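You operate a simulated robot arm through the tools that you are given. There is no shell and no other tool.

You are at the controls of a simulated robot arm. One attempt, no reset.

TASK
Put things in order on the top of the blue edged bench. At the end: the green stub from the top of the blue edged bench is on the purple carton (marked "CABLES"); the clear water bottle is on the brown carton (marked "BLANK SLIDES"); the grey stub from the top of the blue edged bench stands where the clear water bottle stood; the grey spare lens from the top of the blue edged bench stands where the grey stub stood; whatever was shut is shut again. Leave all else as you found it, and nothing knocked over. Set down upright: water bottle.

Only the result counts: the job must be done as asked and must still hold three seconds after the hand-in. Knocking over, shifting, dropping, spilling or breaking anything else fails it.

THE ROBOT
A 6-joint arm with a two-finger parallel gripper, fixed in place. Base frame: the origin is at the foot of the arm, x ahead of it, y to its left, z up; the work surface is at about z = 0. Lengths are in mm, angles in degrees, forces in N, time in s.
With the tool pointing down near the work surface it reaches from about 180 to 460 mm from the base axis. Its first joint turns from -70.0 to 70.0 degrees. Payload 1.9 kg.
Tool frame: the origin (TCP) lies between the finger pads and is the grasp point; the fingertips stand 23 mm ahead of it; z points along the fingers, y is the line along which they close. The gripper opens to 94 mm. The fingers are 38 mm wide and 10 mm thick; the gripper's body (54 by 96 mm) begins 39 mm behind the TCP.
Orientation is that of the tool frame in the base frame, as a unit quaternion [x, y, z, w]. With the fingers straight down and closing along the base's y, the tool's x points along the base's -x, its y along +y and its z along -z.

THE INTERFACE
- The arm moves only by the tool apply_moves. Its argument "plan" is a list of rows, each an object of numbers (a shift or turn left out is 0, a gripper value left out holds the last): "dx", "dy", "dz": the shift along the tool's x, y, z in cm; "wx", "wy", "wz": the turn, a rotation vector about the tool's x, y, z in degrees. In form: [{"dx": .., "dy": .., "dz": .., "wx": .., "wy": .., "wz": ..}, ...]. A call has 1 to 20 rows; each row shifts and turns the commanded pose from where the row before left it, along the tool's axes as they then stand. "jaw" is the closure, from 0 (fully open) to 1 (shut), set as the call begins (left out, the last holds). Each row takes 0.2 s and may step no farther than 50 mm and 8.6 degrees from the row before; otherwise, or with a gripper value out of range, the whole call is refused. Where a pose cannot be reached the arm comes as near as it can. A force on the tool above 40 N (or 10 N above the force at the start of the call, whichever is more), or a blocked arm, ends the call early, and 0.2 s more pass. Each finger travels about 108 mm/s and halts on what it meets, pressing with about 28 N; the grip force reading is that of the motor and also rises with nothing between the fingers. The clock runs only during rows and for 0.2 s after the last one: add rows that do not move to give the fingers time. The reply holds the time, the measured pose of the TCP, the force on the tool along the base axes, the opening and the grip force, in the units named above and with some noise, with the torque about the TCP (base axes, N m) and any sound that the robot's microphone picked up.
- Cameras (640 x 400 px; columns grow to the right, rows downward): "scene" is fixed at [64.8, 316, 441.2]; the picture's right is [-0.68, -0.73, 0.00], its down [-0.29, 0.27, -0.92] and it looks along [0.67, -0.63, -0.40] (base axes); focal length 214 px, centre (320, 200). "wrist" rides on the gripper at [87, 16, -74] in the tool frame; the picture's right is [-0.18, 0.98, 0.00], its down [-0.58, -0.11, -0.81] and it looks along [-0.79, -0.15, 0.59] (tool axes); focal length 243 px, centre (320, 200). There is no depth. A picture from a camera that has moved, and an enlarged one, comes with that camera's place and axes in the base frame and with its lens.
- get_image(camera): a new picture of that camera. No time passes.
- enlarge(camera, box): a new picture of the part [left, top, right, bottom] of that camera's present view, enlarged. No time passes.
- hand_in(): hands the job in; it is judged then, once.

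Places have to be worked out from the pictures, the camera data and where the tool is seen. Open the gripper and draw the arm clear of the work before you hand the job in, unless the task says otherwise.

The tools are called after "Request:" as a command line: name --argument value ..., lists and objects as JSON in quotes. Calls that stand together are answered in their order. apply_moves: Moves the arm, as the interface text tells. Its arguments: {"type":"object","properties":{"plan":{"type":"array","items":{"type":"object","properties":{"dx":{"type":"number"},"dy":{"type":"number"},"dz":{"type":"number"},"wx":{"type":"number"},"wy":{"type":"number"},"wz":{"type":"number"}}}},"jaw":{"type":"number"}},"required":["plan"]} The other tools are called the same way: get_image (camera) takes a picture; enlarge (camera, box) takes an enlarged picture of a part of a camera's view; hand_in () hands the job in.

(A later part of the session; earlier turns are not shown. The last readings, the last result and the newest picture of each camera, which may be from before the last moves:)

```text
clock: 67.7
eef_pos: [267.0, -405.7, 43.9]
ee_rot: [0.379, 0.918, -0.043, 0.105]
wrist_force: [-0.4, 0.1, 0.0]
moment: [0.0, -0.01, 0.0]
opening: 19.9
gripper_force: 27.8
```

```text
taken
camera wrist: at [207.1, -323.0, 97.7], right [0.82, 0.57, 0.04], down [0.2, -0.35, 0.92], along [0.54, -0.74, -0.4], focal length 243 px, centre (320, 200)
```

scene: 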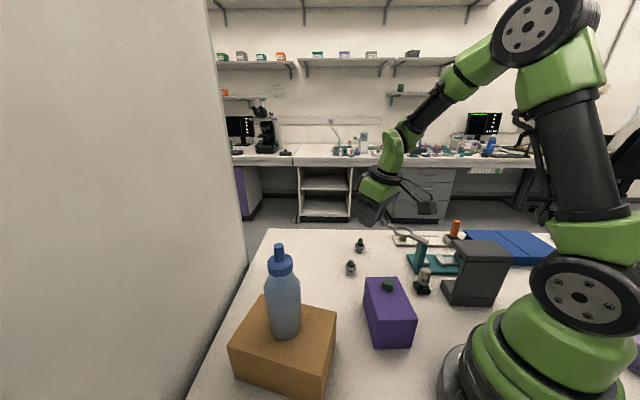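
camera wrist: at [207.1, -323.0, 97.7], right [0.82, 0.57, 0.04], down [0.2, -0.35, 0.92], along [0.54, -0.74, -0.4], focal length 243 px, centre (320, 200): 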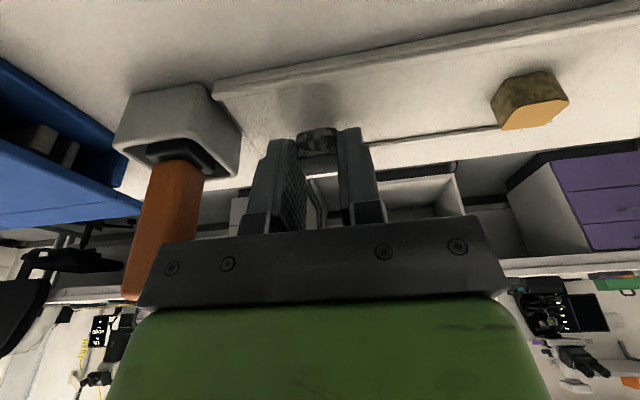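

The camera pose readout is steady and shows I'm ~1.9 mm off in x versus the original grasp pose. I correct that and lower until contact.

Request:
apply_moves --plan '[{"dx": 0.13, "dy": -0.134, "dz": -0.03}, {"dx": 0.07, "dz": 0.3}, {"dx": 0.04, "dz": 0.18}, {}]'

Request:
apply_moves --plan '[{"dx": 0.03, "dz": 0.12}, {}]'

Request:
enlarge --camera "wrist" --box '[240, 80, 400, 190]'

```text
clock: 68.7
eef_pos: [265.0, -406.6, 39.4]
ee_rot: [0.379, 0.918, -0.043, 0.104]
wrist_force: [0.5, -0.9, -0.3]
moment: [0.0, 0.01, 0.02]
opening: 20.0
gripper_force: 27.1
```

```text
clock: 69.3
eef_pos: [264.6, -404.4, 40.4]
ee_rot: [0.38, 0.918, -0.043, 0.104]
wrist_force: [0.1, 0.0, -1.4]
moment: [0.03, 0.03, 0.02]
opening: 19.9
gripper_force: 27.6
```

```text
3.64 times, centred on (320, 135) of wrist
camera zoom: at [204.8, -322.9, 92.6], right [0.82, 0.57, 0.04], down [0.2, -0.35, 0.92], along [0.54, -0.74, -0.4], focal length 882 px, centre (320, 436)
```

zoom: 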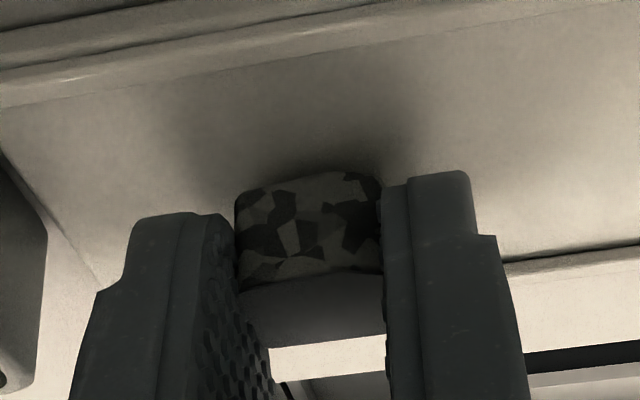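

About 2 mm more to go; continue in 1 mm steps.

Request:
apply_moves --plan '[{"dx": 0.025, "dz": 0.1}, {}]'

Request:
apply_moves --plan '[{"dx": 0.02, "dz": 0.08}, {}]'

Request:
apply_moves --plan '[{"dx": 0.015, "dz": 0.06}, {}]'

```text
clock: 69.9
eef_pos: [263.6, -405.1, 38.3]
ee_rot: [0.379, 0.918, -0.043, 0.104]
wrist_force: [0.4, -0.7, -1.1]
moment: [0.03, 0.0, -0.01]
opening: 20.0
gripper_force: 27.8
```

```text
clock: 70.5
eef_pos: [263.8, -405.3, 36.3]
ee_rot: [0.38, 0.918, -0.043, 0.104]
wrist_force: [0.5, -0.8, -0.1]
moment: [-0.03, -0.01, -0.02]
opening: 20.1
gripper_force: 28.3
```

```text
clock: 71.1
eef_pos: [265.3, -406.1, 36.4]
ee_rot: [0.38, 0.918, -0.043, 0.104]
wrist_force: [-0.2, -0.2, -1.4]
moment: [-0.01, 0.02, -0.01]
opening: 20.0
gripper_force: 28.3
```

Request:
apply_moves --plan '[{"dx": 0.015, "dz": 0.06}, {}]'

Request:
enlarge --camera "wrist" --box '[240, 80, 400, 190]'

```text
clock: 71.7
eef_pos: [264.3, -404.9, 37.2]
ee_rot: [0.379, 0.918, -0.044, 0.105]
wrist_force: [0.4, 0.0, -0.3]
moment: [0.01, -0.04, 0.03]
opening: 20.0
gripper_force: 27.9
```

```text
3.64 times, centred on (320, 135) of wrist
camera zoom: at [204.5, -323.4, 89.8], right [0.82, 0.57, 0.04], down [0.2, -0.35, 0.92], along [0.54, -0.74, -0.4], focal length 882 px, centre (320, 436)
```

zoom: 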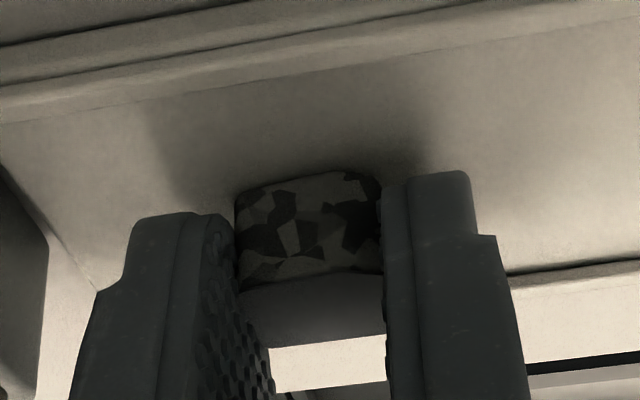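

Request:
apply_moves --plan '[{"dx": 0.015, "dz": 0.06}, {}]'

Request:
apply_moves --plan '[{"dx": 0.015, "dz": 0.06}, {}]'

```text
clock: 72.3
eef_pos: [264.9, -404.3, 35.6]
ee_rot: [0.38, 0.918, -0.043, 0.105]
wrist_force: [-0.7, -0.4, -0.6]
moment: [0.0, 0.01, -0.02]
opening: 20.2
gripper_force: 27.6
```

```text
clock: 72.9
eef_pos: [264.9, -405.5, 35.6]
ee_rot: [0.38, 0.918, -0.044, 0.105]
wrist_force: [-0.1, 0.3, 2.6]
moment: [0.01, -0.01, -0.04]
opening: 20.1
gripper_force: 27.8
```

Light contact (2.6 N). I release the grey rock with a small opening and lift straight up.

Request:
apply_moves --plan '[{}, {}, {}]' --jaw 0.55

Request:
apply_moves --plan '[{"dx": -0.22, "dz": -0.98}, {"dx": -0.45, "dz": -1.95}, {"dx": -0.45, "dz": -1.95}, {"dx": -0.45, "dz": -1.95}, {}]'

Request:
get_image --camera "wrist"

```text
clock: 73.7
eef_pos: [265.0, -405.2, 35.5]
ee_rot: [0.379, 0.919, -0.043, 0.104]
wrist_force: [-0.1, 0.7, 0.3]
moment: [0.0, -0.01, -0.02]
opening: 42.5
gripper_force: 0.0
```

```text
clock: 74.9
eef_pos: [263.6, -405.2, 104.8]
ee_rot: [0.379, 0.918, -0.043, 0.104]
wrist_force: [0.2, -0.3, 0.2]
moment: [0.0, 0.0, 0.01]
opening: 42.3
gripper_force: 0.0
```

```text
taken
camera wrist: at [203.4, -324.0, 158.5], right [0.82, 0.57, 0.04], down [0.2, -0.35, 0.92], along [0.54, -0.74, -0.4], focal length 243 px, centre (320, 200)
```

wrist: 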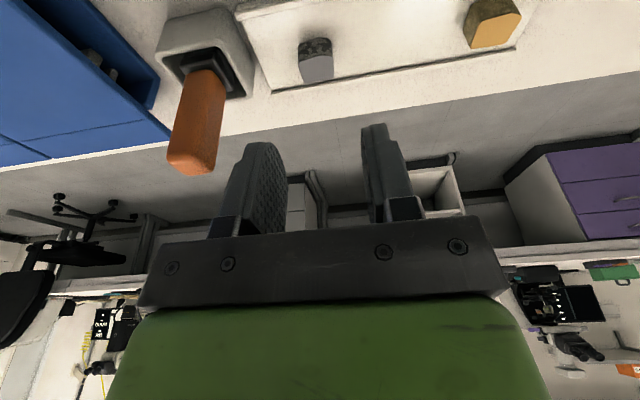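

The grey rock stands in the tray about 14 mm from its original place. I zoom to measure it and plan the push back.

Request:
enlarge --camera "wrist" --box '[240, 0, 400, 100]'

Request:
enlarge --camera "scene" --box '[380, 215, 470, 271]'

```text
4.00 times, centred on (320, 50) of wrist
camera zoom: at [203.4, -324.0, 158.5], right [0.82, 0.57, 0.04], down [0.2, -0.35, 0.92], along [0.54, -0.74, -0.4], focal length 970 px, centre (320, 800)
```

zoom: 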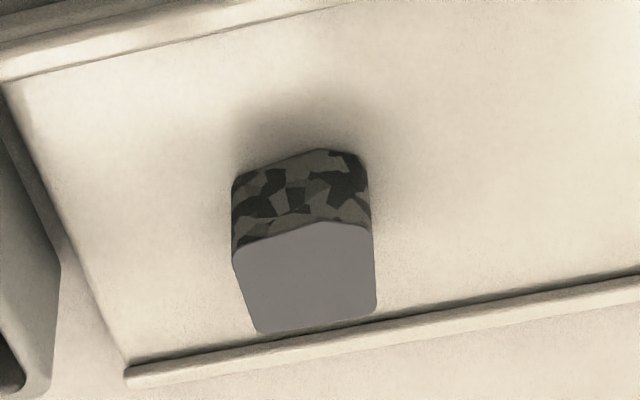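

```text
7.11 times, centred on (425, 243) of scene
camera zoom: at [64.8, 316.0, 441.2], right [-0.68, -0.73, 0.0], down [-0.29, 0.27, -0.92], along [0.67, -0.63, -0.4], focal length 1525 px, centre (-427, -106)
```

zoom: 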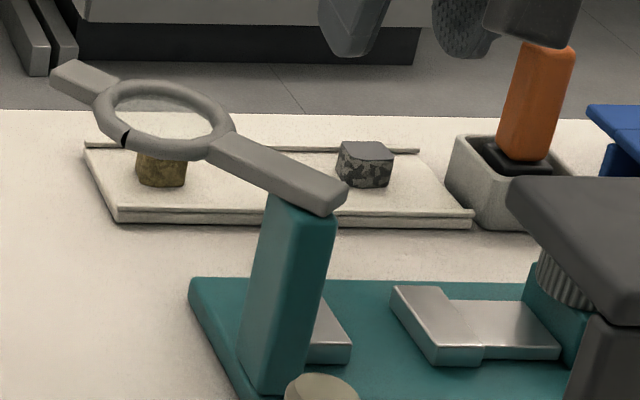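

I take the same scene zoom as before the move, to compare pixel positions directly.

Request:
enlarge --camera "scene" --box '[420, 215, 475, 255]'

```text
10.00 times, centred on (448, 235) of scene
camera zoom: at [64.8, 316.0, 441.2], right [-0.68, -0.73, 0.0], down [-0.29, 0.27, -0.92], along [0.67, -0.63, -0.4], focal length 2145 px, centre (-955, -150)
```

zoom: 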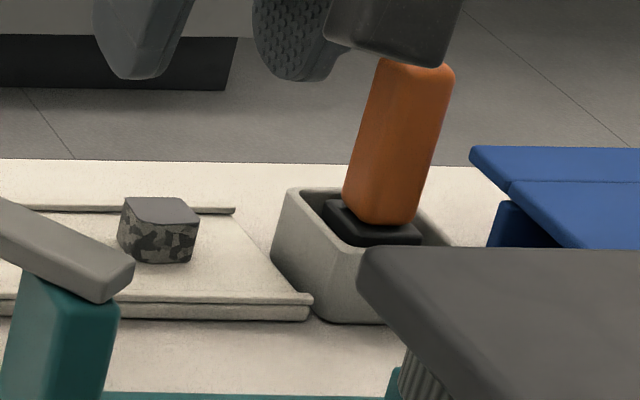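

Comparing images: the rock needs to go ~12.3 mm along the tray toward the pot and ~2.5 mm inward. I close the gripper, shift 28 mm toward the gold rock and descend beside the grey rock to push with the closed fingers.

Request:
apply_moves --plan '[{"dy": 2.8}, {}, {"dx": 0.385, "dz": 1.685}, {"dx": 0.385, "dz": 1.685}, {"dx": 0.385, "dz": 1.685}, {"dx": 0.37, "dz": 1.6}, {}]' --jaw 1

Request:
get_image --camera "wrist"

Request:
enlarge --camera "scene" --box '[380, 205, 470, 261]'

```text
clock: 76.5
eef_pos: [284.3, -383.5, 35.8]
ee_rot: [0.379, 0.918, -0.043, 0.105]
wrist_force: [-0.4, 0.2, -0.4]
moment: [0.02, 0.01, -0.03]
opening: 0.0
gripper_force: 28.0
```

```text
taken
camera wrist: at [223.5, -301.9, 89.0], right [0.82, 0.57, 0.04], down [0.2, -0.35, 0.92], along [0.54, -0.74, -0.4], focal length 243 px, centre (320, 200)
```

wrist: 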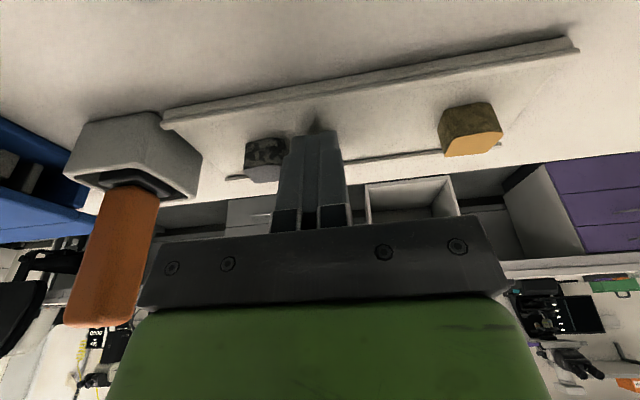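

```text
7.11 times, centred on (425, 233) of scene
camera zoom: at [64.8, 316.0, 441.2], right [-0.68, -0.73, 0.0], down [-0.29, 0.27, -0.92], along [0.67, -0.63, -0.4], focal length 1525 px, centre (-427, -35)
```

zoom: 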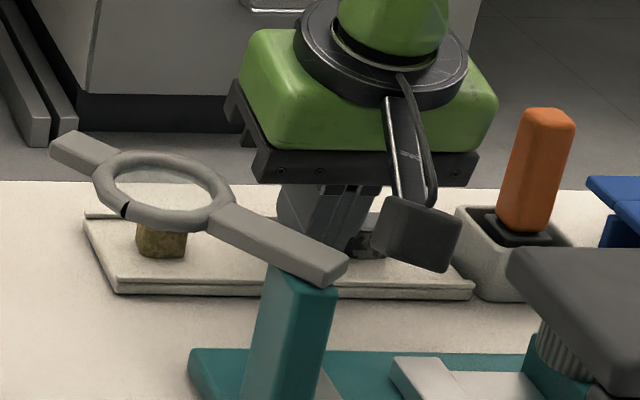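

The closed fingers are beside the rock, gap ~9 mm. I push gently toward the pot in small steps with a slight inward drag, then back off and lift to check.

Request:
apply_moves --plan '[{"dy": -0.4}, {"dy": -0.4}, {"dy": -0.2}, {"dy": -0.2, "dx": 0.05}, {"dy": -0.2, "dx": 0.05}, {"dy": -0.2, "dx": 0.05}, {"dy": -0.2, "dx": 0.05}, {}]'

Request:
enlarge --camera "wrist" --box '[140, 80, 400, 240]'

Request:
enlarge --camera "scene" --box '[420, 215, 475, 255]'

```text
clock: 78.3
eef_pos: [271.4, -396.3, 36.6]
ee_rot: [0.378, 0.919, -0.043, 0.104]
wrist_force: [-0.8, 0.2, -0.1]
moment: [-0.02, 0.03, 0.02]
opening: 0.2
gripper_force: 28.1
```

```text
2.46 times, centred on (270, 160) of wrist
camera zoom: at [210.5, -314.4, 89.7], right [0.82, 0.57, 0.04], down [0.2, -0.35, 0.92], along [0.54, -0.74, -0.4], focal length 597 px, centre (443, 298)
```

zoom: 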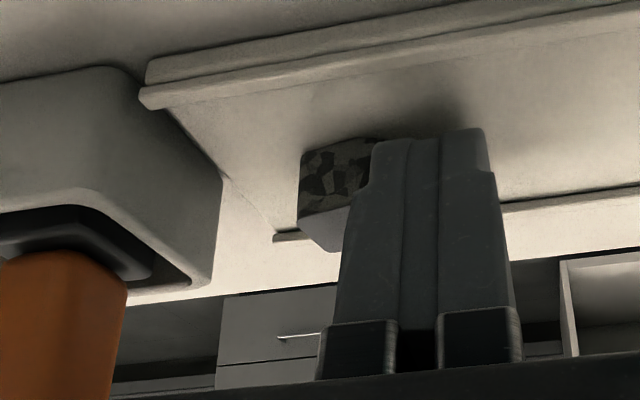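

```text
10.00 times, centred on (448, 235) of scene
camera zoom: at [64.8, 316.0, 441.2], right [-0.68, -0.73, 0.0], down [-0.29, 0.27, -0.92], along [0.67, -0.63, -0.4], focal length 2145 px, centre (-955, -150)
```

zoom: 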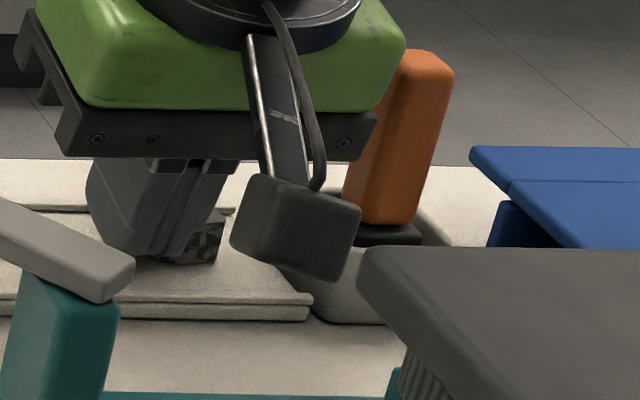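

Rock's right edge is at x≈222 versus the original ≈232 in this zoom; about 3 mm more. I push that, then back off and lift.

Request:
apply_moves --plan '[{"dy": -0.15, "dx": 0.03}, {"dy": -0.15, "dx": 0.03}, {}]'

Request:
enlarge --camera "scene" --box '[420, 215, 475, 255]'

```text
clock: 79.1
eef_pos: [268.9, -397.8, 36.4]
ee_rot: [0.379, 0.918, -0.043, 0.104]
wrist_force: [0.8, 0.2, 1.3]
moment: [-0.01, -0.01, -0.04]
opening: 0.0
gripper_force: 27.6
```

```text
10.00 times, centred on (448, 235) of scene
camera zoom: at [64.8, 316.0, 441.2], right [-0.68, -0.73, 0.0], down [-0.29, 0.27, -0.92], along [0.67, -0.63, -0.4], focal length 2145 px, centre (-955, -150)
```

zoom: 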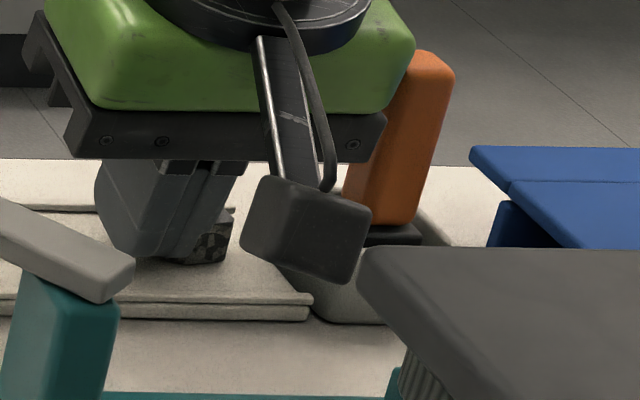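

The right edge now matches the original. I back off along the tray and lift to check the full outline.

Request:
apply_moves --plan '[{"dy": 0.5}, {"dy": 1.5}, {"dx": -0.45, "dz": -1.95}, {"dx": -0.45, "dz": -1.95}, {"dx": -0.45, "dz": -1.95}, {"dx": -0.45, "dz": -1.95}, {}]'

Request:
enlarge --camera "scene" --box '[420, 215, 475, 255]'

Request:
get_image --camera "wrist"

```text
clock: 80.7
eef_pos: [281.8, -386.1, 116.4]
ee_rot: [0.379, 0.919, -0.043, 0.103]
wrist_force: [-0.2, 0.7, 0.0]
moment: [-0.03, 0.0, 0.0]
opening: 0.0
gripper_force: 27.8
```

```text
10.00 times, centred on (448, 235) of scene
camera zoom: at [64.8, 316.0, 441.2], right [-0.68, -0.73, 0.0], down [-0.29, 0.27, -0.92], along [0.67, -0.63, -0.4], focal length 2145 px, centre (-955, -150)
```

zoom: 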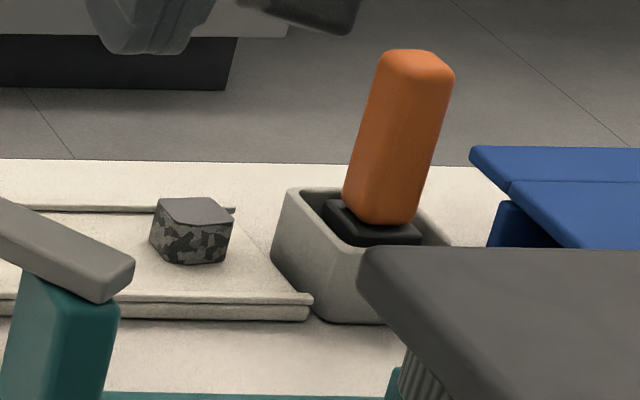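

```text
taken
camera wrist: at [221.6, -303.3, 168.9], right [0.82, 0.57, 0.04], down [0.2, -0.35, 0.92], along [0.54, -0.74, -0.4], focal length 243 px, centre (320, 200)
```

wrist: 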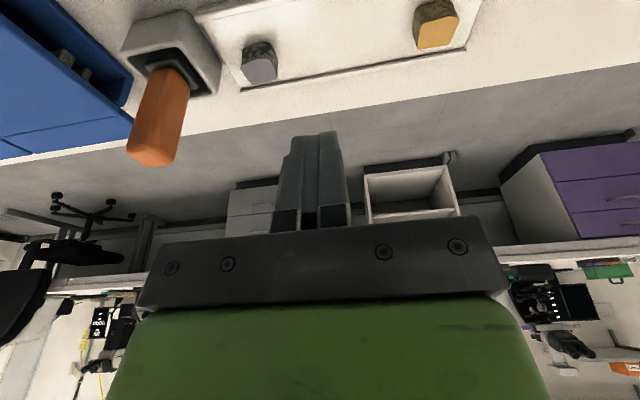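

The grey rock is back within ~2 mm of its original place. Now I go back to the purple carton to retrieve the green rock, restoring the 10° tilt and the earlier yaw, gripper at 47 mm.

Request:
apply_moves --plan '[{"wy": 3}, {"dx": 2.21, "dy": 0.6, "dz": -3.4}, {"dx": 2.21, "dy": 0.6, "dz": -3.4}, {"dx": 2.21, "dy": 0.6, "dz": -3.4}, {"dx": -0.43, "dz": -2.46}, {"dx": 3.02, "dy": 2.773, "dz": -0.53}, {"dx": 3.02, "dy": 2.773, "dz": -0.53}, {"dx": 3.02, "dy": 2.773, "dz": -0.53}, {"dx": 3.02, "dy": 2.773, "dz": -0.53}, {"dx": 3.02, "dy": 2.773, "dz": -0.53}, {"dx": 3.02, "dy": 2.773, "dz": -0.53}, {"dx": 3.02, "dy": 2.773, "dz": -0.53}, {"wx": 1.436, "wz": 8.2}, {"wx": 1.436, "wz": 8.2}, {"wx": 1.436, "wz": 8.2}, {}]' --jaw 0.5

Request:
get_image --camera "wrist"

```text
clock: 84.1
eef_pos: [219.5, -24.4, 229.9]
ee_rot: [0.571, 0.816, -0.049, 0.07]
wrist_force: [-0.3, 0.8, -0.3]
moment: [0.0, -0.01, 0.01]
opening: 47.1
gripper_force: 0.0
```

```text
taken
camera wrist: at [201.6, 73.3, 288.8], right [0.99, 0.17, 0.03], down [0.05, -0.44, 0.89], along [0.16, -0.88, -0.45], focal length 243 px, centre (320, 200)
```

wrist: 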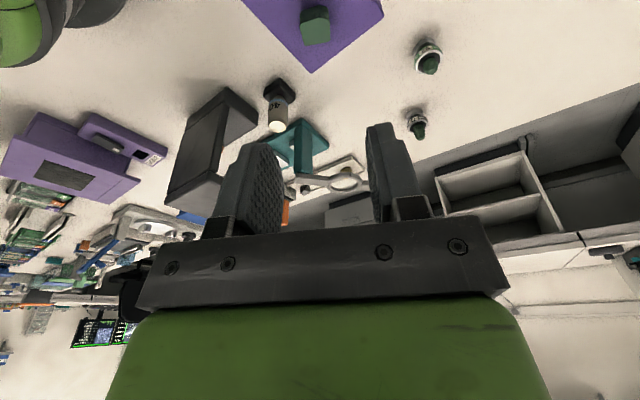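

I'm above the green rock again. I descend to the same pose at which I released it.

Request:
apply_moves --plan '[{"dx": 0.49, "dz": 3.4}, {"dx": 0.49, "dz": 3.4}, {"dx": 0.45, "dz": 3.1}, {"dx": 0.16, "dz": 1.1}, {"dx": 0.1, "dz": 0.76}, {}]'

Request:
get_image --camera "wrist"

```text
clock: 85.5
eef_pos: [222.8, -27.5, 113.0]
ee_rot: [0.57, 0.817, -0.05, 0.07]
wrist_force: [0.2, -0.5, -0.3]
moment: [-0.01, -0.03, -0.01]
opening: 47.2
gripper_force: 0.0
```

```text
taken
camera wrist: at [203.6, 69.6, 170.7], right [0.99, 0.17, 0.03], down [0.05, -0.45, 0.89], along [0.17, -0.88, -0.45], focal length 243 px, centre (320, 200)
```

wrist: 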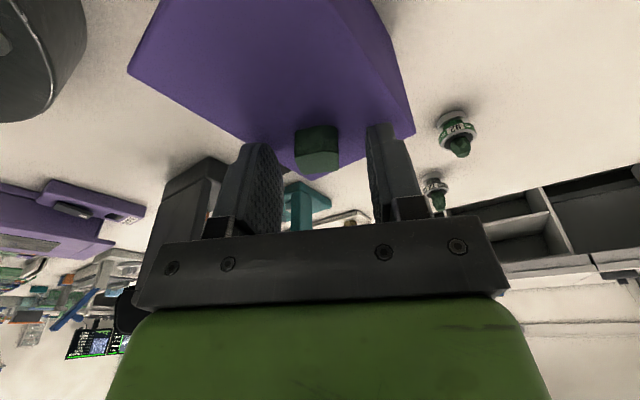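

Almost identical to the release pose. I make the last sub-millimetre correction and close.

Request:
apply_moves --plan '[{"dx": 0.08, "dy": -0.05, "dz": 0.1}, {}]'

Request:
apply_moves --plan '[{}, {}, {}]' --jaw 1

Request:
apply_moves --plan '[{"dx": -0.09, "dz": -0.5}, {"dx": -0.3, "dz": -1.7}, {}]'

Request:
get_image --camera "wrist"

```text
clock: 86.1
eef_pos: [222.2, -27.4, 110.6]
ee_rot: [0.57, 0.817, -0.048, 0.07]
wrist_force: [0.1, -0.2, 0.0]
moment: [0.0, 0.01, -0.01]
opening: 47.0
gripper_force: 0.0
```

```text
clock: 86.9
eef_pos: [221.6, -27.0, 111.5]
ee_rot: [0.57, 0.817, -0.048, 0.071]
wrist_force: [0.0, -0.2, -0.4]
moment: [-0.02, 0.03, 0.02]
opening: 20.1
gripper_force: 27.6
```

```text
clock: 87.7
eef_pos: [220.7, -27.1, 133.4]
ee_rot: [0.572, 0.816, -0.049, 0.07]
wrist_force: [-0.2, -0.6, -0.3]
moment: [0.02, 0.03, 0.01]
opening: 20.2
gripper_force: 27.7
```

```text
taken
camera wrist: at [202.6, 69.5, 192.2], right [0.99, 0.17, 0.03], down [0.05, -0.44, 0.89], along [0.16, -0.88, -0.45], focal length 243 px, centre (320, 200)
```

wrist: 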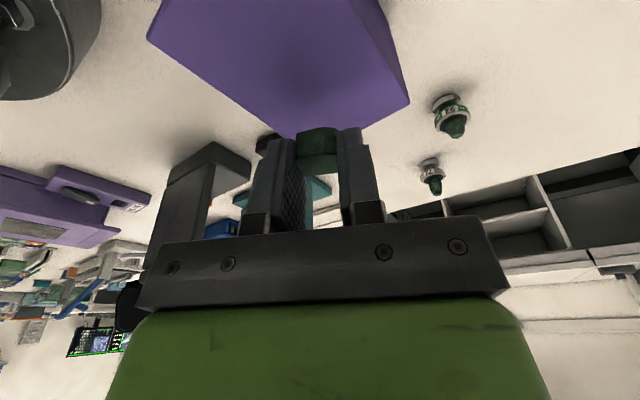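

Green rock is held. I carry it back to above its original place in the tray.

Request:
apply_moves --plan '[{"dx": -0.83, "dz": -4.77}, {"dx": -0.83, "dz": -4.77}, {"wx": -1.436, "wz": -8.2}, {"wx": -1.436, "wz": -8.2}, {"wx": -1.436, "wz": -8.2}, {"dx": -3.02, "dy": -2.773, "dz": 0.53}, {"dx": -3.02, "dy": -2.773, "dz": 0.53}, {"dx": -3.02, "dy": -2.773, "dz": 0.53}, {"dx": -3.02, "dy": -2.773, "dz": 0.53}, {"dx": -3.02, "dy": -2.773, "dz": 0.53}, {"dx": -3.02, "dy": -2.773, "dz": 0.53}, {"dx": -3.02, "dy": -2.773, "dz": 0.53}, {"dx": -1.5, "dz": 3.94}, {"dx": -1.5, "dz": 3.94}, {"dx": -1.5, "dz": 3.94}, {"dx": -1.5, "dz": 3.94}, {}, {}]'

Request:
get_image --camera "wrist"

```text
clock: 91.5
eef_pos: [297.8, -376.9, 83.9]
ee_rot: [0.38, 0.921, -0.033, 0.08]
wrist_force: [0.6, 0.3, -0.8]
moment: [-0.01, -0.02, -0.04]
opening: 20.0
gripper_force: 27.9
```

```text
taken
camera wrist: at [239.5, -297.2, 142.3], right [0.82, 0.57, 0.03], down [0.23, -0.38, 0.89], along [0.52, -0.73, -0.45], focal length 243 px, centre (320, 200)
```

wrist: 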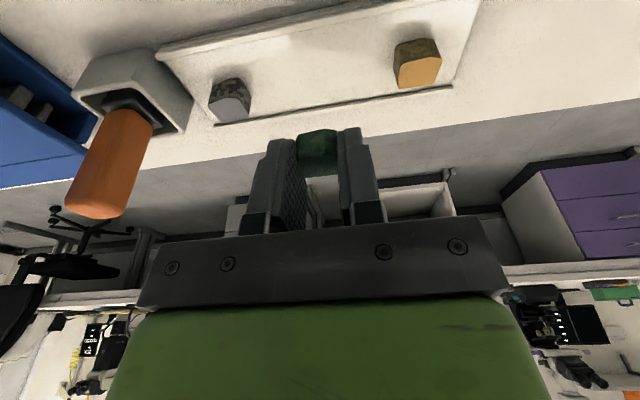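

Within 2 mm of the target pose; I correct laterally and descend to just above the tray floor.

Request:
apply_moves --plan '[{"dx": 0.2, "dy": 0.04, "dz": -0.04}, {"dx": 0.3, "dz": 1.7}, {"dx": 0.3, "dz": 1.7}, {"dx": 0.16, "dz": 0.9}, {"dx": 0.05, "dz": 0.3}, {}]'

Request:
get_image --camera "wrist"

```text
clock: 92.9
eef_pos: [296.8, -375.1, 37.9]
ee_rot: [0.38, 0.921, -0.033, 0.081]
wrist_force: [-0.2, 0.8, 0.9]
moment: [-0.02, 0.02, 0.0]
opening: 20.0
gripper_force: 28.2
```

```text
taken
camera wrist: at [238.7, -295.7, 96.8], right [0.82, 0.57, 0.03], down [0.23, -0.38, 0.89], along [0.52, -0.73, -0.45], focal length 243 px, centre (320, 200)
```

wrist: 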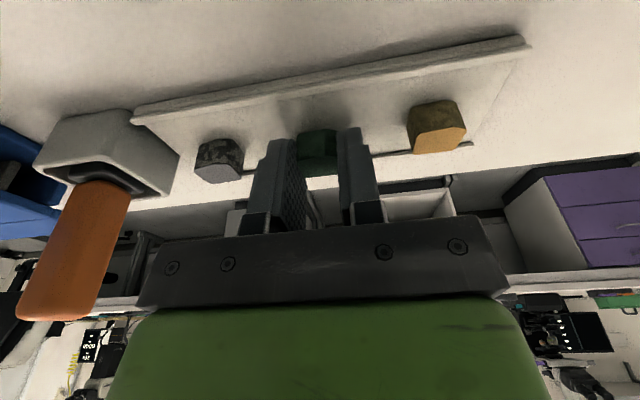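

Request:
apply_moves --plan '[{"dx": 0.03, "dz": 0.15}, {"dx": 0.02, "dz": 0.1}, {}]'

Request:
apply_moves --plan '[{"dx": 0.012, "dz": 0.07}, {}]'

Request:
apply_moves --plan '[{"dx": 0.012, "dz": 0.06}, {}]'

```text
clock: 93.7
eef_pos: [296.6, -376.2, 35.8]
ee_rot: [0.381, 0.921, -0.033, 0.08]
wrist_force: [-0.4, -0.2, -1.2]
moment: [-0.02, 0.0, -0.01]
opening: 20.0
gripper_force: 28.5
```

```text
clock: 94.3
eef_pos: [297.1, -376.3, 35.7]
ee_rot: [0.381, 0.921, -0.032, 0.08]
wrist_force: [0.0, 0.6, 0.0]
moment: [0.0, -0.02, -0.01]
opening: 19.9
gripper_force: 27.9
```

```text
clock: 94.9
eef_pos: [296.4, -375.5, 34.3]
ee_rot: [0.381, 0.921, -0.033, 0.08]
wrist_force: [-0.2, -0.1, 2.4]
moment: [-0.03, 0.0, -0.01]
opening: 19.8
gripper_force: 27.9
```

Contact just begins. I release and lift straight up.

Request:
apply_moves --plan '[{}, {}, {}]' --jaw 0.55

Request:
apply_moves --plan '[{"dx": -0.17, "dz": -0.98}, {"dx": -0.35, "dz": -1.97}, {"dx": -0.52, "dz": -2.95}, {"dx": -0.52, "dz": -2.95}, {}]'

Request:
enlarge --camera "scene" --box '[380, 215, 470, 271]'

Request:
get_image --camera "wrist"

```text
clock: 95.7
eef_pos: [295.5, -373.9, 34.5]
ee_rot: [0.38, 0.921, -0.033, 0.079]
wrist_force: [-0.4, 0.1, 0.0]
moment: [0.04, 0.02, 0.0]
opening: 42.5
gripper_force: 0.1
```

```text
clock: 96.9
eef_pos: [296.8, -373.7, 125.5]
ee_rot: [0.381, 0.921, -0.033, 0.08]
wrist_force: [1.0, 0.4, 0.8]
moment: [-0.02, -0.01, -0.01]
opening: 42.2
gripper_force: 0.0
```

```text
7.11 times, centred on (425, 243) of scene
camera zoom: at [64.8, 316.0, 441.2], right [-0.68, -0.73, 0.0], down [-0.29, 0.27, -0.92], along [0.67, -0.63, -0.4], focal length 1525 px, centre (-427, -106)
```

zoom: 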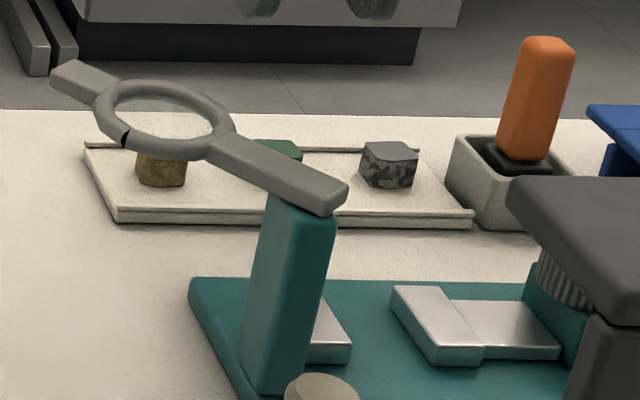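

```text
taken
camera wrist: at [238.8, -293.7, 183.1], right [0.82, 0.57, 0.03], down [0.23, -0.38, 0.89], along [0.52, -0.73, -0.45], focal length 243 px, centre (320, 200)
```

wrist: 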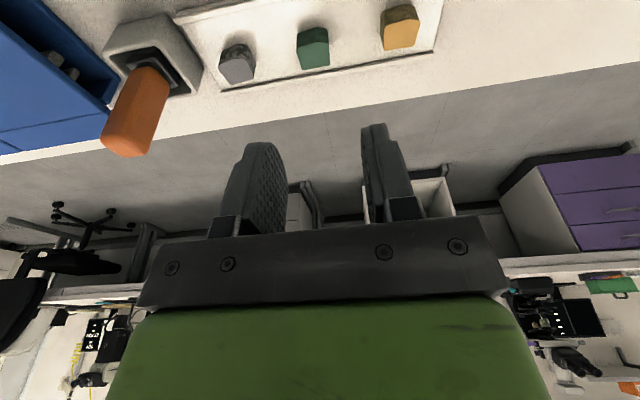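

The green rock is back; its visible corner matches the original picture. I check all three rocks' spacing from the wrist view.

Request:
enlarge --camera "wrist" --box '[200, 0, 440, 110]'

Request:
enlarge --camera "scene" --box '[420, 215, 475, 255]'

```text
2.67 times, centred on (320, 55) of wrist
camera zoom: at [238.8, -293.7, 183.1], right [0.82, 0.57, 0.03], down [0.23, -0.38, 0.89], along [0.52, -0.73, -0.45], focal length 647 px, centre (320, 587)
```

zoom: 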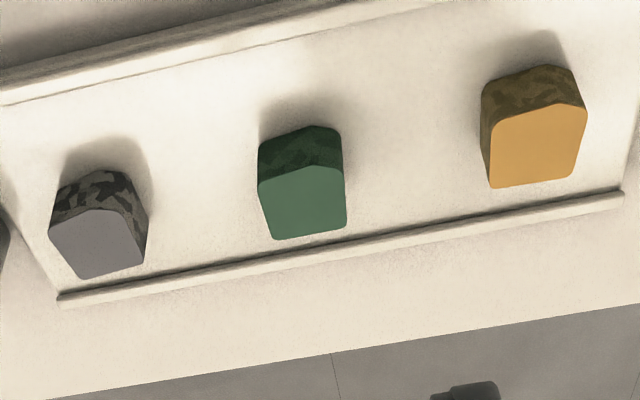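

```text
10.00 times, centred on (448, 235) of scene
camera zoom: at [64.8, 316.0, 441.2], right [-0.68, -0.73, 0.0], down [-0.29, 0.27, -0.92], along [0.67, -0.63, -0.4], focal length 2145 px, centre (-955, -150)
```

zoom: 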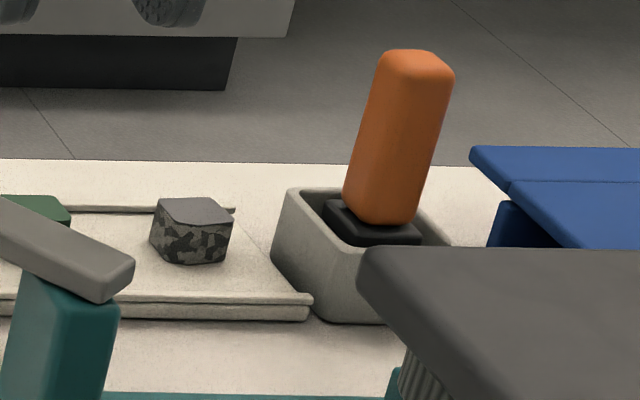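

Rocks are restored to within a couple of millimetres. Now the real stubs: I pull inward and up, level the tool, turn the yaw back to 0 and move to look at stub 92 (green band) near (358,-82).

Request:
apply_moves --plan '[{"dx": 2.29, "dy": -0.03, "dz": -3.28}, {"dx": 2.29, "dy": -0.03, "dz": -3.28}, {"dx": 2.29, "dy": -0.03, "dz": -3.28}, {"wy": 5}, {"wy": 5}, {"wz": -7.5}, {"wz": -7.5}, {"wz": -7.5}, {"wz": -7.5}, {"wz": -7.5}, {"wz": -7.5}, {"dx": -1.733, "dy": 3.75, "dz": 0.17}, {"dx": -1.733, "dy": 3.75, "dz": 0.17}, {"dx": -1.733, "dy": 3.75, "dz": 0.17}, {"dx": -1.733, "dy": 3.75, "dz": 0.17}, {"dx": -1.733, "dy": 3.75, "dz": 0.17}, {"dx": -1.733, "dy": 3.75, "dz": 0.17}, {}]' --jaw 0.3

Request:
get_image --camera "wrist"

Request:
get_image --camera "scene"

```text
clock: 100.7
eef_pos: [339.9, -92.5, 200.4]
ee_rot: [0.0, 1.0, 0.001, 0.0]
wrist_force: [-0.9, -0.9, 0.1]
moment: [0.0, 0.0, -0.02]
opening: 65.8
gripper_force: 0.0
```

```text
taken
camera wrist: at [252.9, -75.8, 273.5], right [0.18, 0.98, 0.0], down [0.58, -0.11, 0.81], along [0.79, -0.15, -0.59], focal length 243 px, centre (320, 200)
```

wrist: 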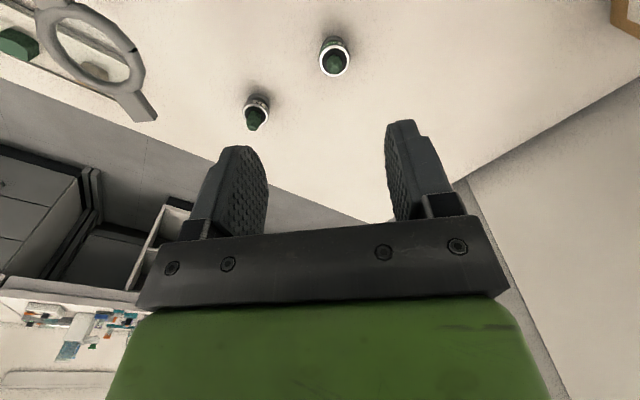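

```text
taken
```

scene: 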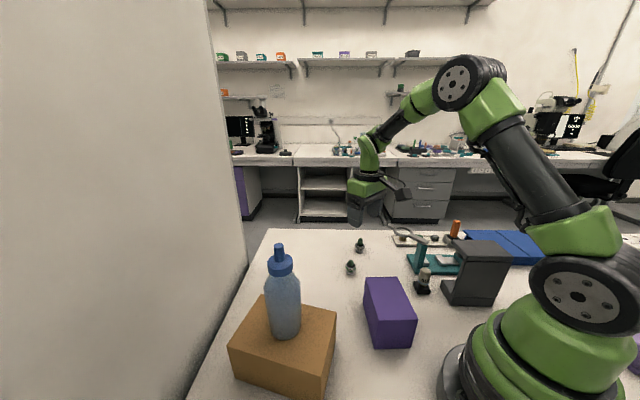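

I zoom on the two stubs from the wrist camera to locate them precisely.

Request:
enlarge --camera "wrist" --box '[290, 20, 380, 90]'

Request:
enlarge --camera "wrist" --box '[220, 80, 300, 140]'

```text
5.71 times, centred on (335, 55) of wrist
camera zoom: at [252.9, -75.8, 273.5], right [0.18, 0.98, 0.0], down [0.58, -0.11, 0.81], along [0.79, -0.15, -0.59], focal length 1386 px, centre (234, 1029)
```

zoom: 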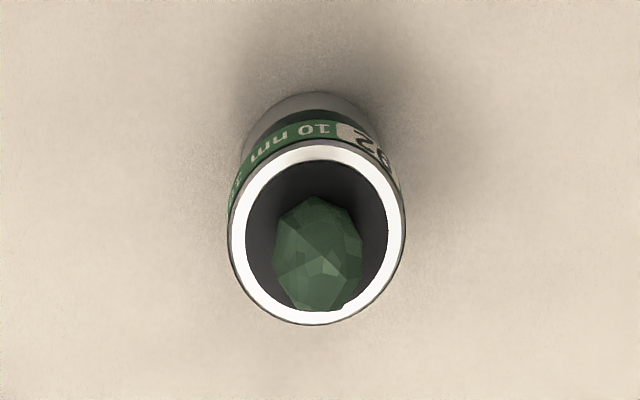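

```text
6.67 times, centred on (260, 110) of wrist
camera zoom: at [252.9, -75.8, 273.5], right [0.18, 0.98, 0.0], down [0.58, -0.11, 0.81], along [0.79, -0.15, -0.59], focal length 1618 px, centre (720, 800)
```

zoom: 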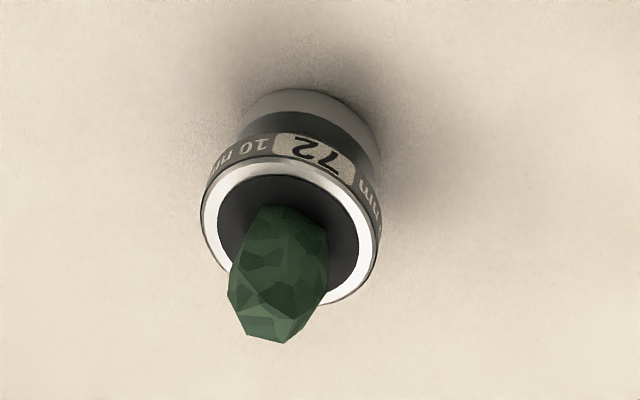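

Stub 92 (green) is at about (361,-82.5) and stub 72 (grey) at about (405,-181), ring diameter ~30 mm. I move above stub 92 and descend to z≈90 to verify.

Request:
apply_moves --plan '[{"dx": -2.13, "dy": 0.92}, {"dz": 3.6}, {"dz": 3.6}, {"dz": 3.6}, {}]'

Request:
get_image --camera "wrist"

```text
clock: 101.9
eef_pos: [362.0, -82.0, 90.8]
ee_rot: [-0.001, 1.0, 0.002, 0.0]
wrist_force: [-0.8, 1.3, -0.1]
moment: [0.04, 0.01, 0.04]
opening: 65.9
gripper_force: 0.0
```

```text
taken
camera wrist: at [275.0, -66.2, 165.0], right [0.18, 0.98, 0.0], down [0.58, -0.11, 0.81], along [0.79, -0.15, -0.59], focal length 243 px, centre (320, 200)
```

wrist: 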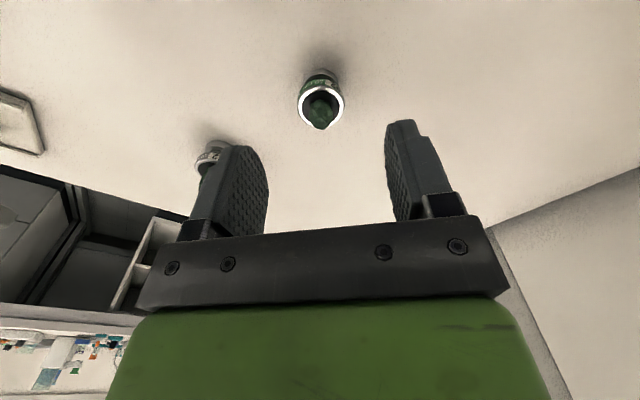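

Perfectly aligned (ring at (321,105) as predicted). I descend to TCP z≈32.

Request:
apply_moves --plan '[{"dz": 2.0}, {"dz": 2.0}, {"dz": 1.3}, {"dz": 0.6}, {}]'

Request:
get_image --camera "wrist"

```text
clock: 103.1
eef_pos: [361.1, -82.7, 31.5]
ee_rot: [-0.001, 1.0, 0.001, 0.0]
wrist_force: [-0.8, 0.4, -0.7]
moment: [-0.02, -0.01, 0.0]
opening: 65.8
gripper_force: 0.0
```

```text
taken
camera wrist: at [274.6, -67.4, 106.3], right [0.18, 0.98, 0.0], down [0.58, -0.11, 0.81], along [0.79, -0.15, -0.59], focal length 243 px, centre (320, 200)
```

wrist: 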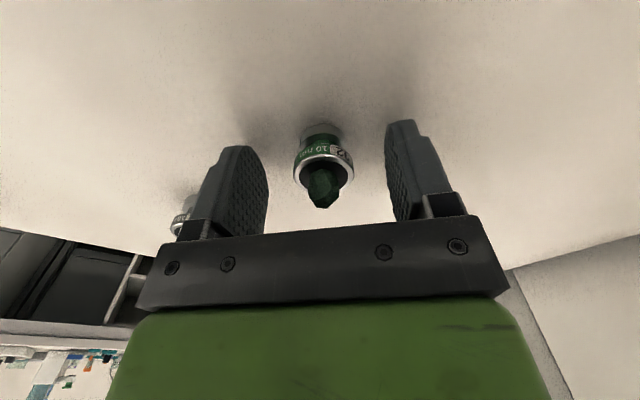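

Stub is centred (≈1 mm off). I nudge 1 mm and close on the band.

Request:
apply_moves --plan '[{"dy": 0.12}, {}]'

Request:
apply_moves --plan '[{}, {}, {}]' --jaw 1

Request:
apply_moves --plan '[{"dz": -0.5}, {"dz": -1.5}, {}]'

Request:
get_image --camera "wrist"

```text
clock: 103.7
eef_pos: [360.9, -81.1, 33.4]
ee_rot: [0.0, 1.0, 0.0, 0.0]
wrist_force: [-0.5, 0.2, 0.2]
moment: [-0.04, 0.02, -0.01]
opening: 65.9
gripper_force: 0.0
```

```text
clock: 104.5
eef_pos: [360.5, -80.7, 32.2]
ee_rot: [-0.001, 1.0, 0.001, 0.0]
wrist_force: [0.4, -0.2, 1.6]
moment: [-0.02, 0.01, -0.02]
opening: 28.4
gripper_force: 28.3
```

```text
clock: 105.3
eef_pos: [360.4, -81.4, 52.8]
ee_rot: [-0.001, 1.0, 0.0, 0.0]
wrist_force: [-1.2, -0.4, -0.4]
moment: [-0.01, 0.02, 0.03]
opening: 28.3
gripper_force: 28.2
```

```text
taken
camera wrist: at [273.9, -66.3, 126.8], right [0.18, 0.98, 0.0], down [0.58, -0.11, 0.81], along [0.79, -0.15, -0.59], focal length 243 px, centre (320, 200)
```

wrist: 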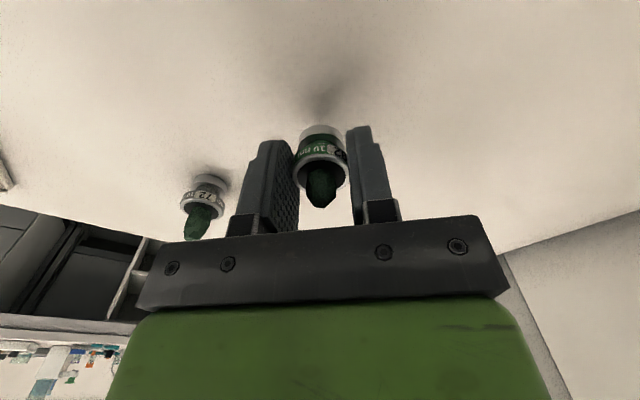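

Stub 92 is gripped (28 mm) and lifted. I carry it over the purple carton and descend to just above its top.

Request:
apply_moves --plan '[{"dz": -3.3}, {"dz": -3.3}, {"dz": -3.3}, {"dx": 3.5, "dy": 1.4}, {"dx": 3.5, "dy": 1.4}, {"dx": 3.5, "dy": 1.4}, {"dx": 3.6, "dy": 1.4}, {"dz": 2.0}, {"dz": 1.0}, {}]'

Request:
get_image --camera "wrist"

Request:
enlarge --camera "scene" --box '[330, 210, 460, 350]'

```text
clock: 107.5
eef_pos: [218.9, -26.5, 121.9]
ee_rot: [-0.001, 1.0, 0.001, 0.0]
wrist_force: [-0.1, -0.4, -1.9]
moment: [-0.03, 0.03, -0.01]
opening: 28.3
gripper_force: 28.2
```

```text
taken
camera wrist: at [133.0, -10.3, 195.6], right [0.18, 0.98, 0.0], down [0.58, -0.11, 0.81], along [0.79, -0.15, -0.59], focal length 243 px, centre (320, 200)
```

wrist: 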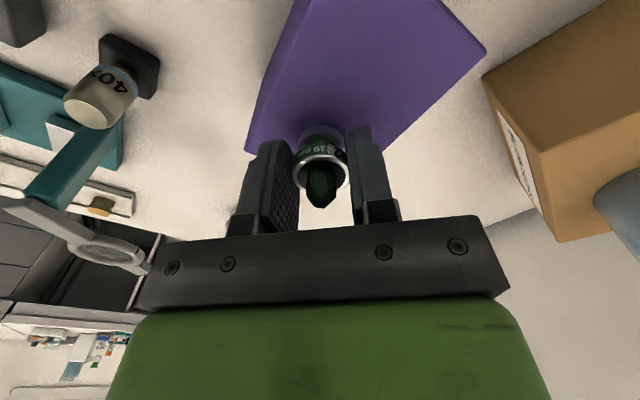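

```text
2.86 times, centred on (395, 280) of scene
camera zoom: at [64.8, 316.0, 441.2], right [-0.68, -0.73, 0.0], down [-0.29, 0.27, -0.92], along [0.67, -0.63, -0.4], focal length 613 px, centre (106, -29)
```

zoom: 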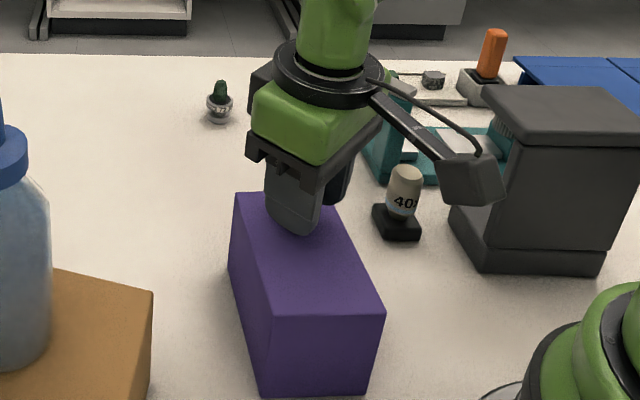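

About 5 mm above expected contact. Lowering carefully.

Request:
apply_moves --plan '[{"dz": 0.2}, {"dz": 0.12}, {}]'

Request:
apply_moves --plan '[{"dz": 0.1}, {}]'

Request:
apply_moves --plan '[{"dz": 0.08}, {}]'

```text
clock: 108.3
eef_pos: [220.4, -25.3, 117.8]
ee_rot: [0.0, 1.0, 0.001, 0.0]
wrist_force: [-0.1, 0.3, 0.5]
moment: [-0.01, 0.0, 0.01]
opening: 28.4
gripper_force: 28.0
```

```text
clock: 108.9
eef_pos: [219.5, -24.7, 117.9]
ee_rot: [0.0, 1.0, 0.0, 0.0]
wrist_force: [-0.5, -0.5, -0.2]
moment: [0.03, -0.01, -0.01]
opening: 28.6
gripper_force: 28.0
```

```text
clock: 109.5
eef_pos: [220.2, -24.0, 116.8]
ee_rot: [-0.001, 1.0, 0.001, 0.0]
wrist_force: [-0.2, -0.7, 6.7]
moment: [-0.03, 0.02, -0.04]
opening: 28.3
gripper_force: 28.4
```

Contact at 6.7 N – the stub rests on the carton. I release with a moderate opening, then check.

Request:
apply_moves --plan '[{}, {}, {}]' --jaw 0.4

Request:
get_image --camera "wrist"

```text
clock: 110.3
eef_pos: [219.3, -24.8, 115.2]
ee_rot: [-0.001, 1.0, 0.001, 0.0]
wrist_force: [0.1, 0.1, 0.0]
moment: [-0.01, 0.03, 0.0]
opening: 56.2
gripper_force: 0.0
```

```text
taken
camera wrist: at [133.1, -9.4, 190.9], right [0.18, 0.98, 0.0], down [0.58, -0.11, 0.81], along [0.79, -0.15, -0.59], focal length 243 px, centre (320, 200)
```

wrist: 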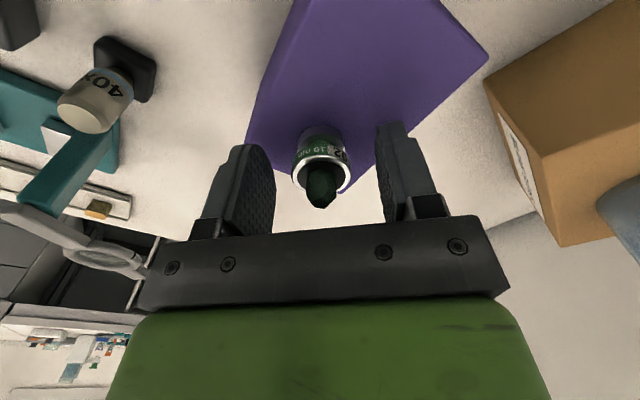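

Stub 92 stands on the purple carton. I rise clear, move over to stub 72 near (405,-181), and yaw 30° so the wrist camera stays away from the loupe.

Request:
apply_moves --plan '[{"dz": -2.5}, {"dz": -2.5}, {"dz": -2.5}, {"dx": -3.7, "dy": -3.1, "dz": 0.6}, {"dx": -3.7, "dy": -3.1, "dz": 0.6}, {"dx": -3.7, "dy": -3.1, "dz": 0.6}, {"dx": -3.7, "dy": -3.1, "dz": 0.6}, {"dx": -3.71, "dy": -3.12, "dz": 0.6}, {"wz": 7.5}, {"wz": 7.5}, {"wz": 7.5}, {"wz": 7.5}, {}]'

Request:
get_image --camera "wrist"

Request:
get_image --camera "scene"

```text
clock: 113.1
eef_pos: [405.1, -180.1, 160.6]
ee_rot: [0.259, 0.966, 0.0, 0.0]
wrist_force: [0.9, -0.5, -0.8]
moment: [-0.01, -0.04, -0.01]
opening: 56.1
gripper_force: 0.0
```

```text
taken
camera wrist: at [338.1, -123.6, 235.3], right [0.65, 0.76, 0.0], down [0.45, -0.39, 0.81], along [0.61, -0.52, -0.59], focal length 243 px, centre (320, 200)
```

wrist: 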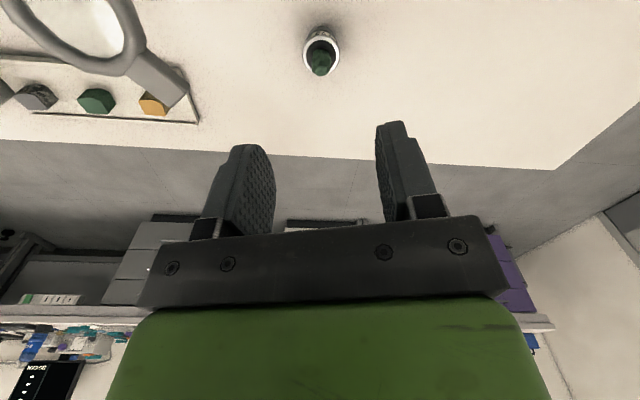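

```text
taken
```

scene: 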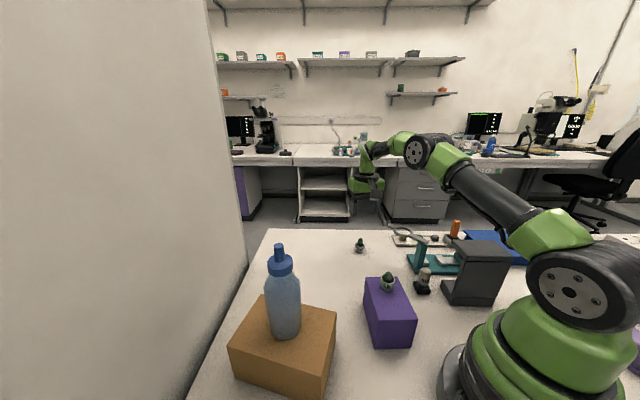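

Ring at (321,54), exactly as predicted. I descend to z≈62 and check again.

Request:
apply_moves --plan '[{"dz": 3.3}, {"dz": 3.3}, {"dz": 3.3}, {}]'

Request:
get_image --camera "wrist"

Request:
enlarge --camera "scene" --box '[330, 180, 460, 280]'

```text
clock: 114.1
eef_pos: [405.5, -180.5, 61.1]
ee_rot: [0.258, 0.966, 0.0, 0.001]
wrist_force: [0.9, 0.0, 0.4]
moment: [0.02, -0.02, -0.02]
opening: 56.5
gripper_force: 0.1
```

```text
taken
camera wrist: at [338.3, -123.8, 135.5], right [0.65, 0.76, 0.0], down [0.45, -0.38, 0.81], along [0.61, -0.52, -0.59], focal length 243 px, centre (320, 200)
```

wrist: 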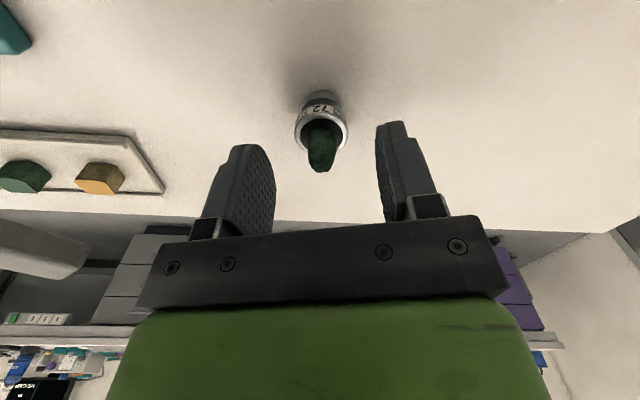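

```text
4.00 times, centred on (395, 230) of scene
camera zoom: at [64.8, 316.0, 441.2], right [-0.68, -0.73, 0.0], down [-0.29, 0.27, -0.92], along [0.67, -0.63, -0.4], focal length 858 px, centre (20, 80)
```

zoom: 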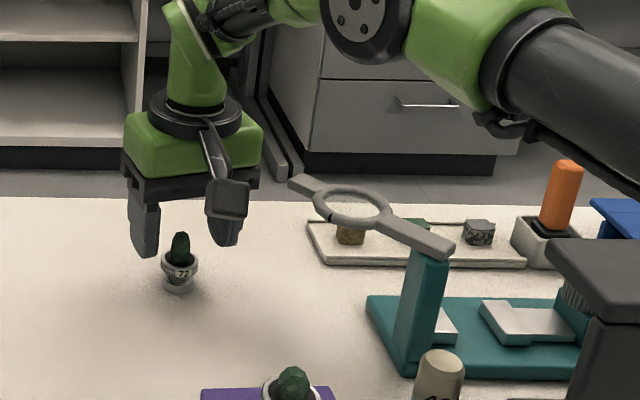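

Request:
enlarge --camera "wrist" --box '[270, 80, 370, 180]'

```text
4.00 times, centred on (320, 130) of wrist
camera zoom: at [338.3, -123.8, 135.5], right [0.65, 0.76, 0.0], down [0.45, -0.38, 0.81], along [0.61, -0.52, -0.59], focal length 970 px, centre (320, 480)
```

zoom: 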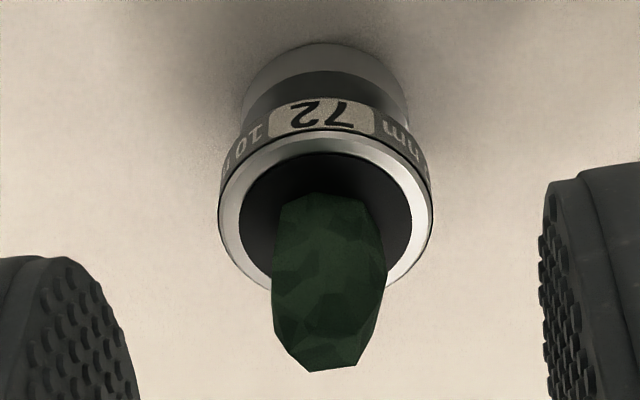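

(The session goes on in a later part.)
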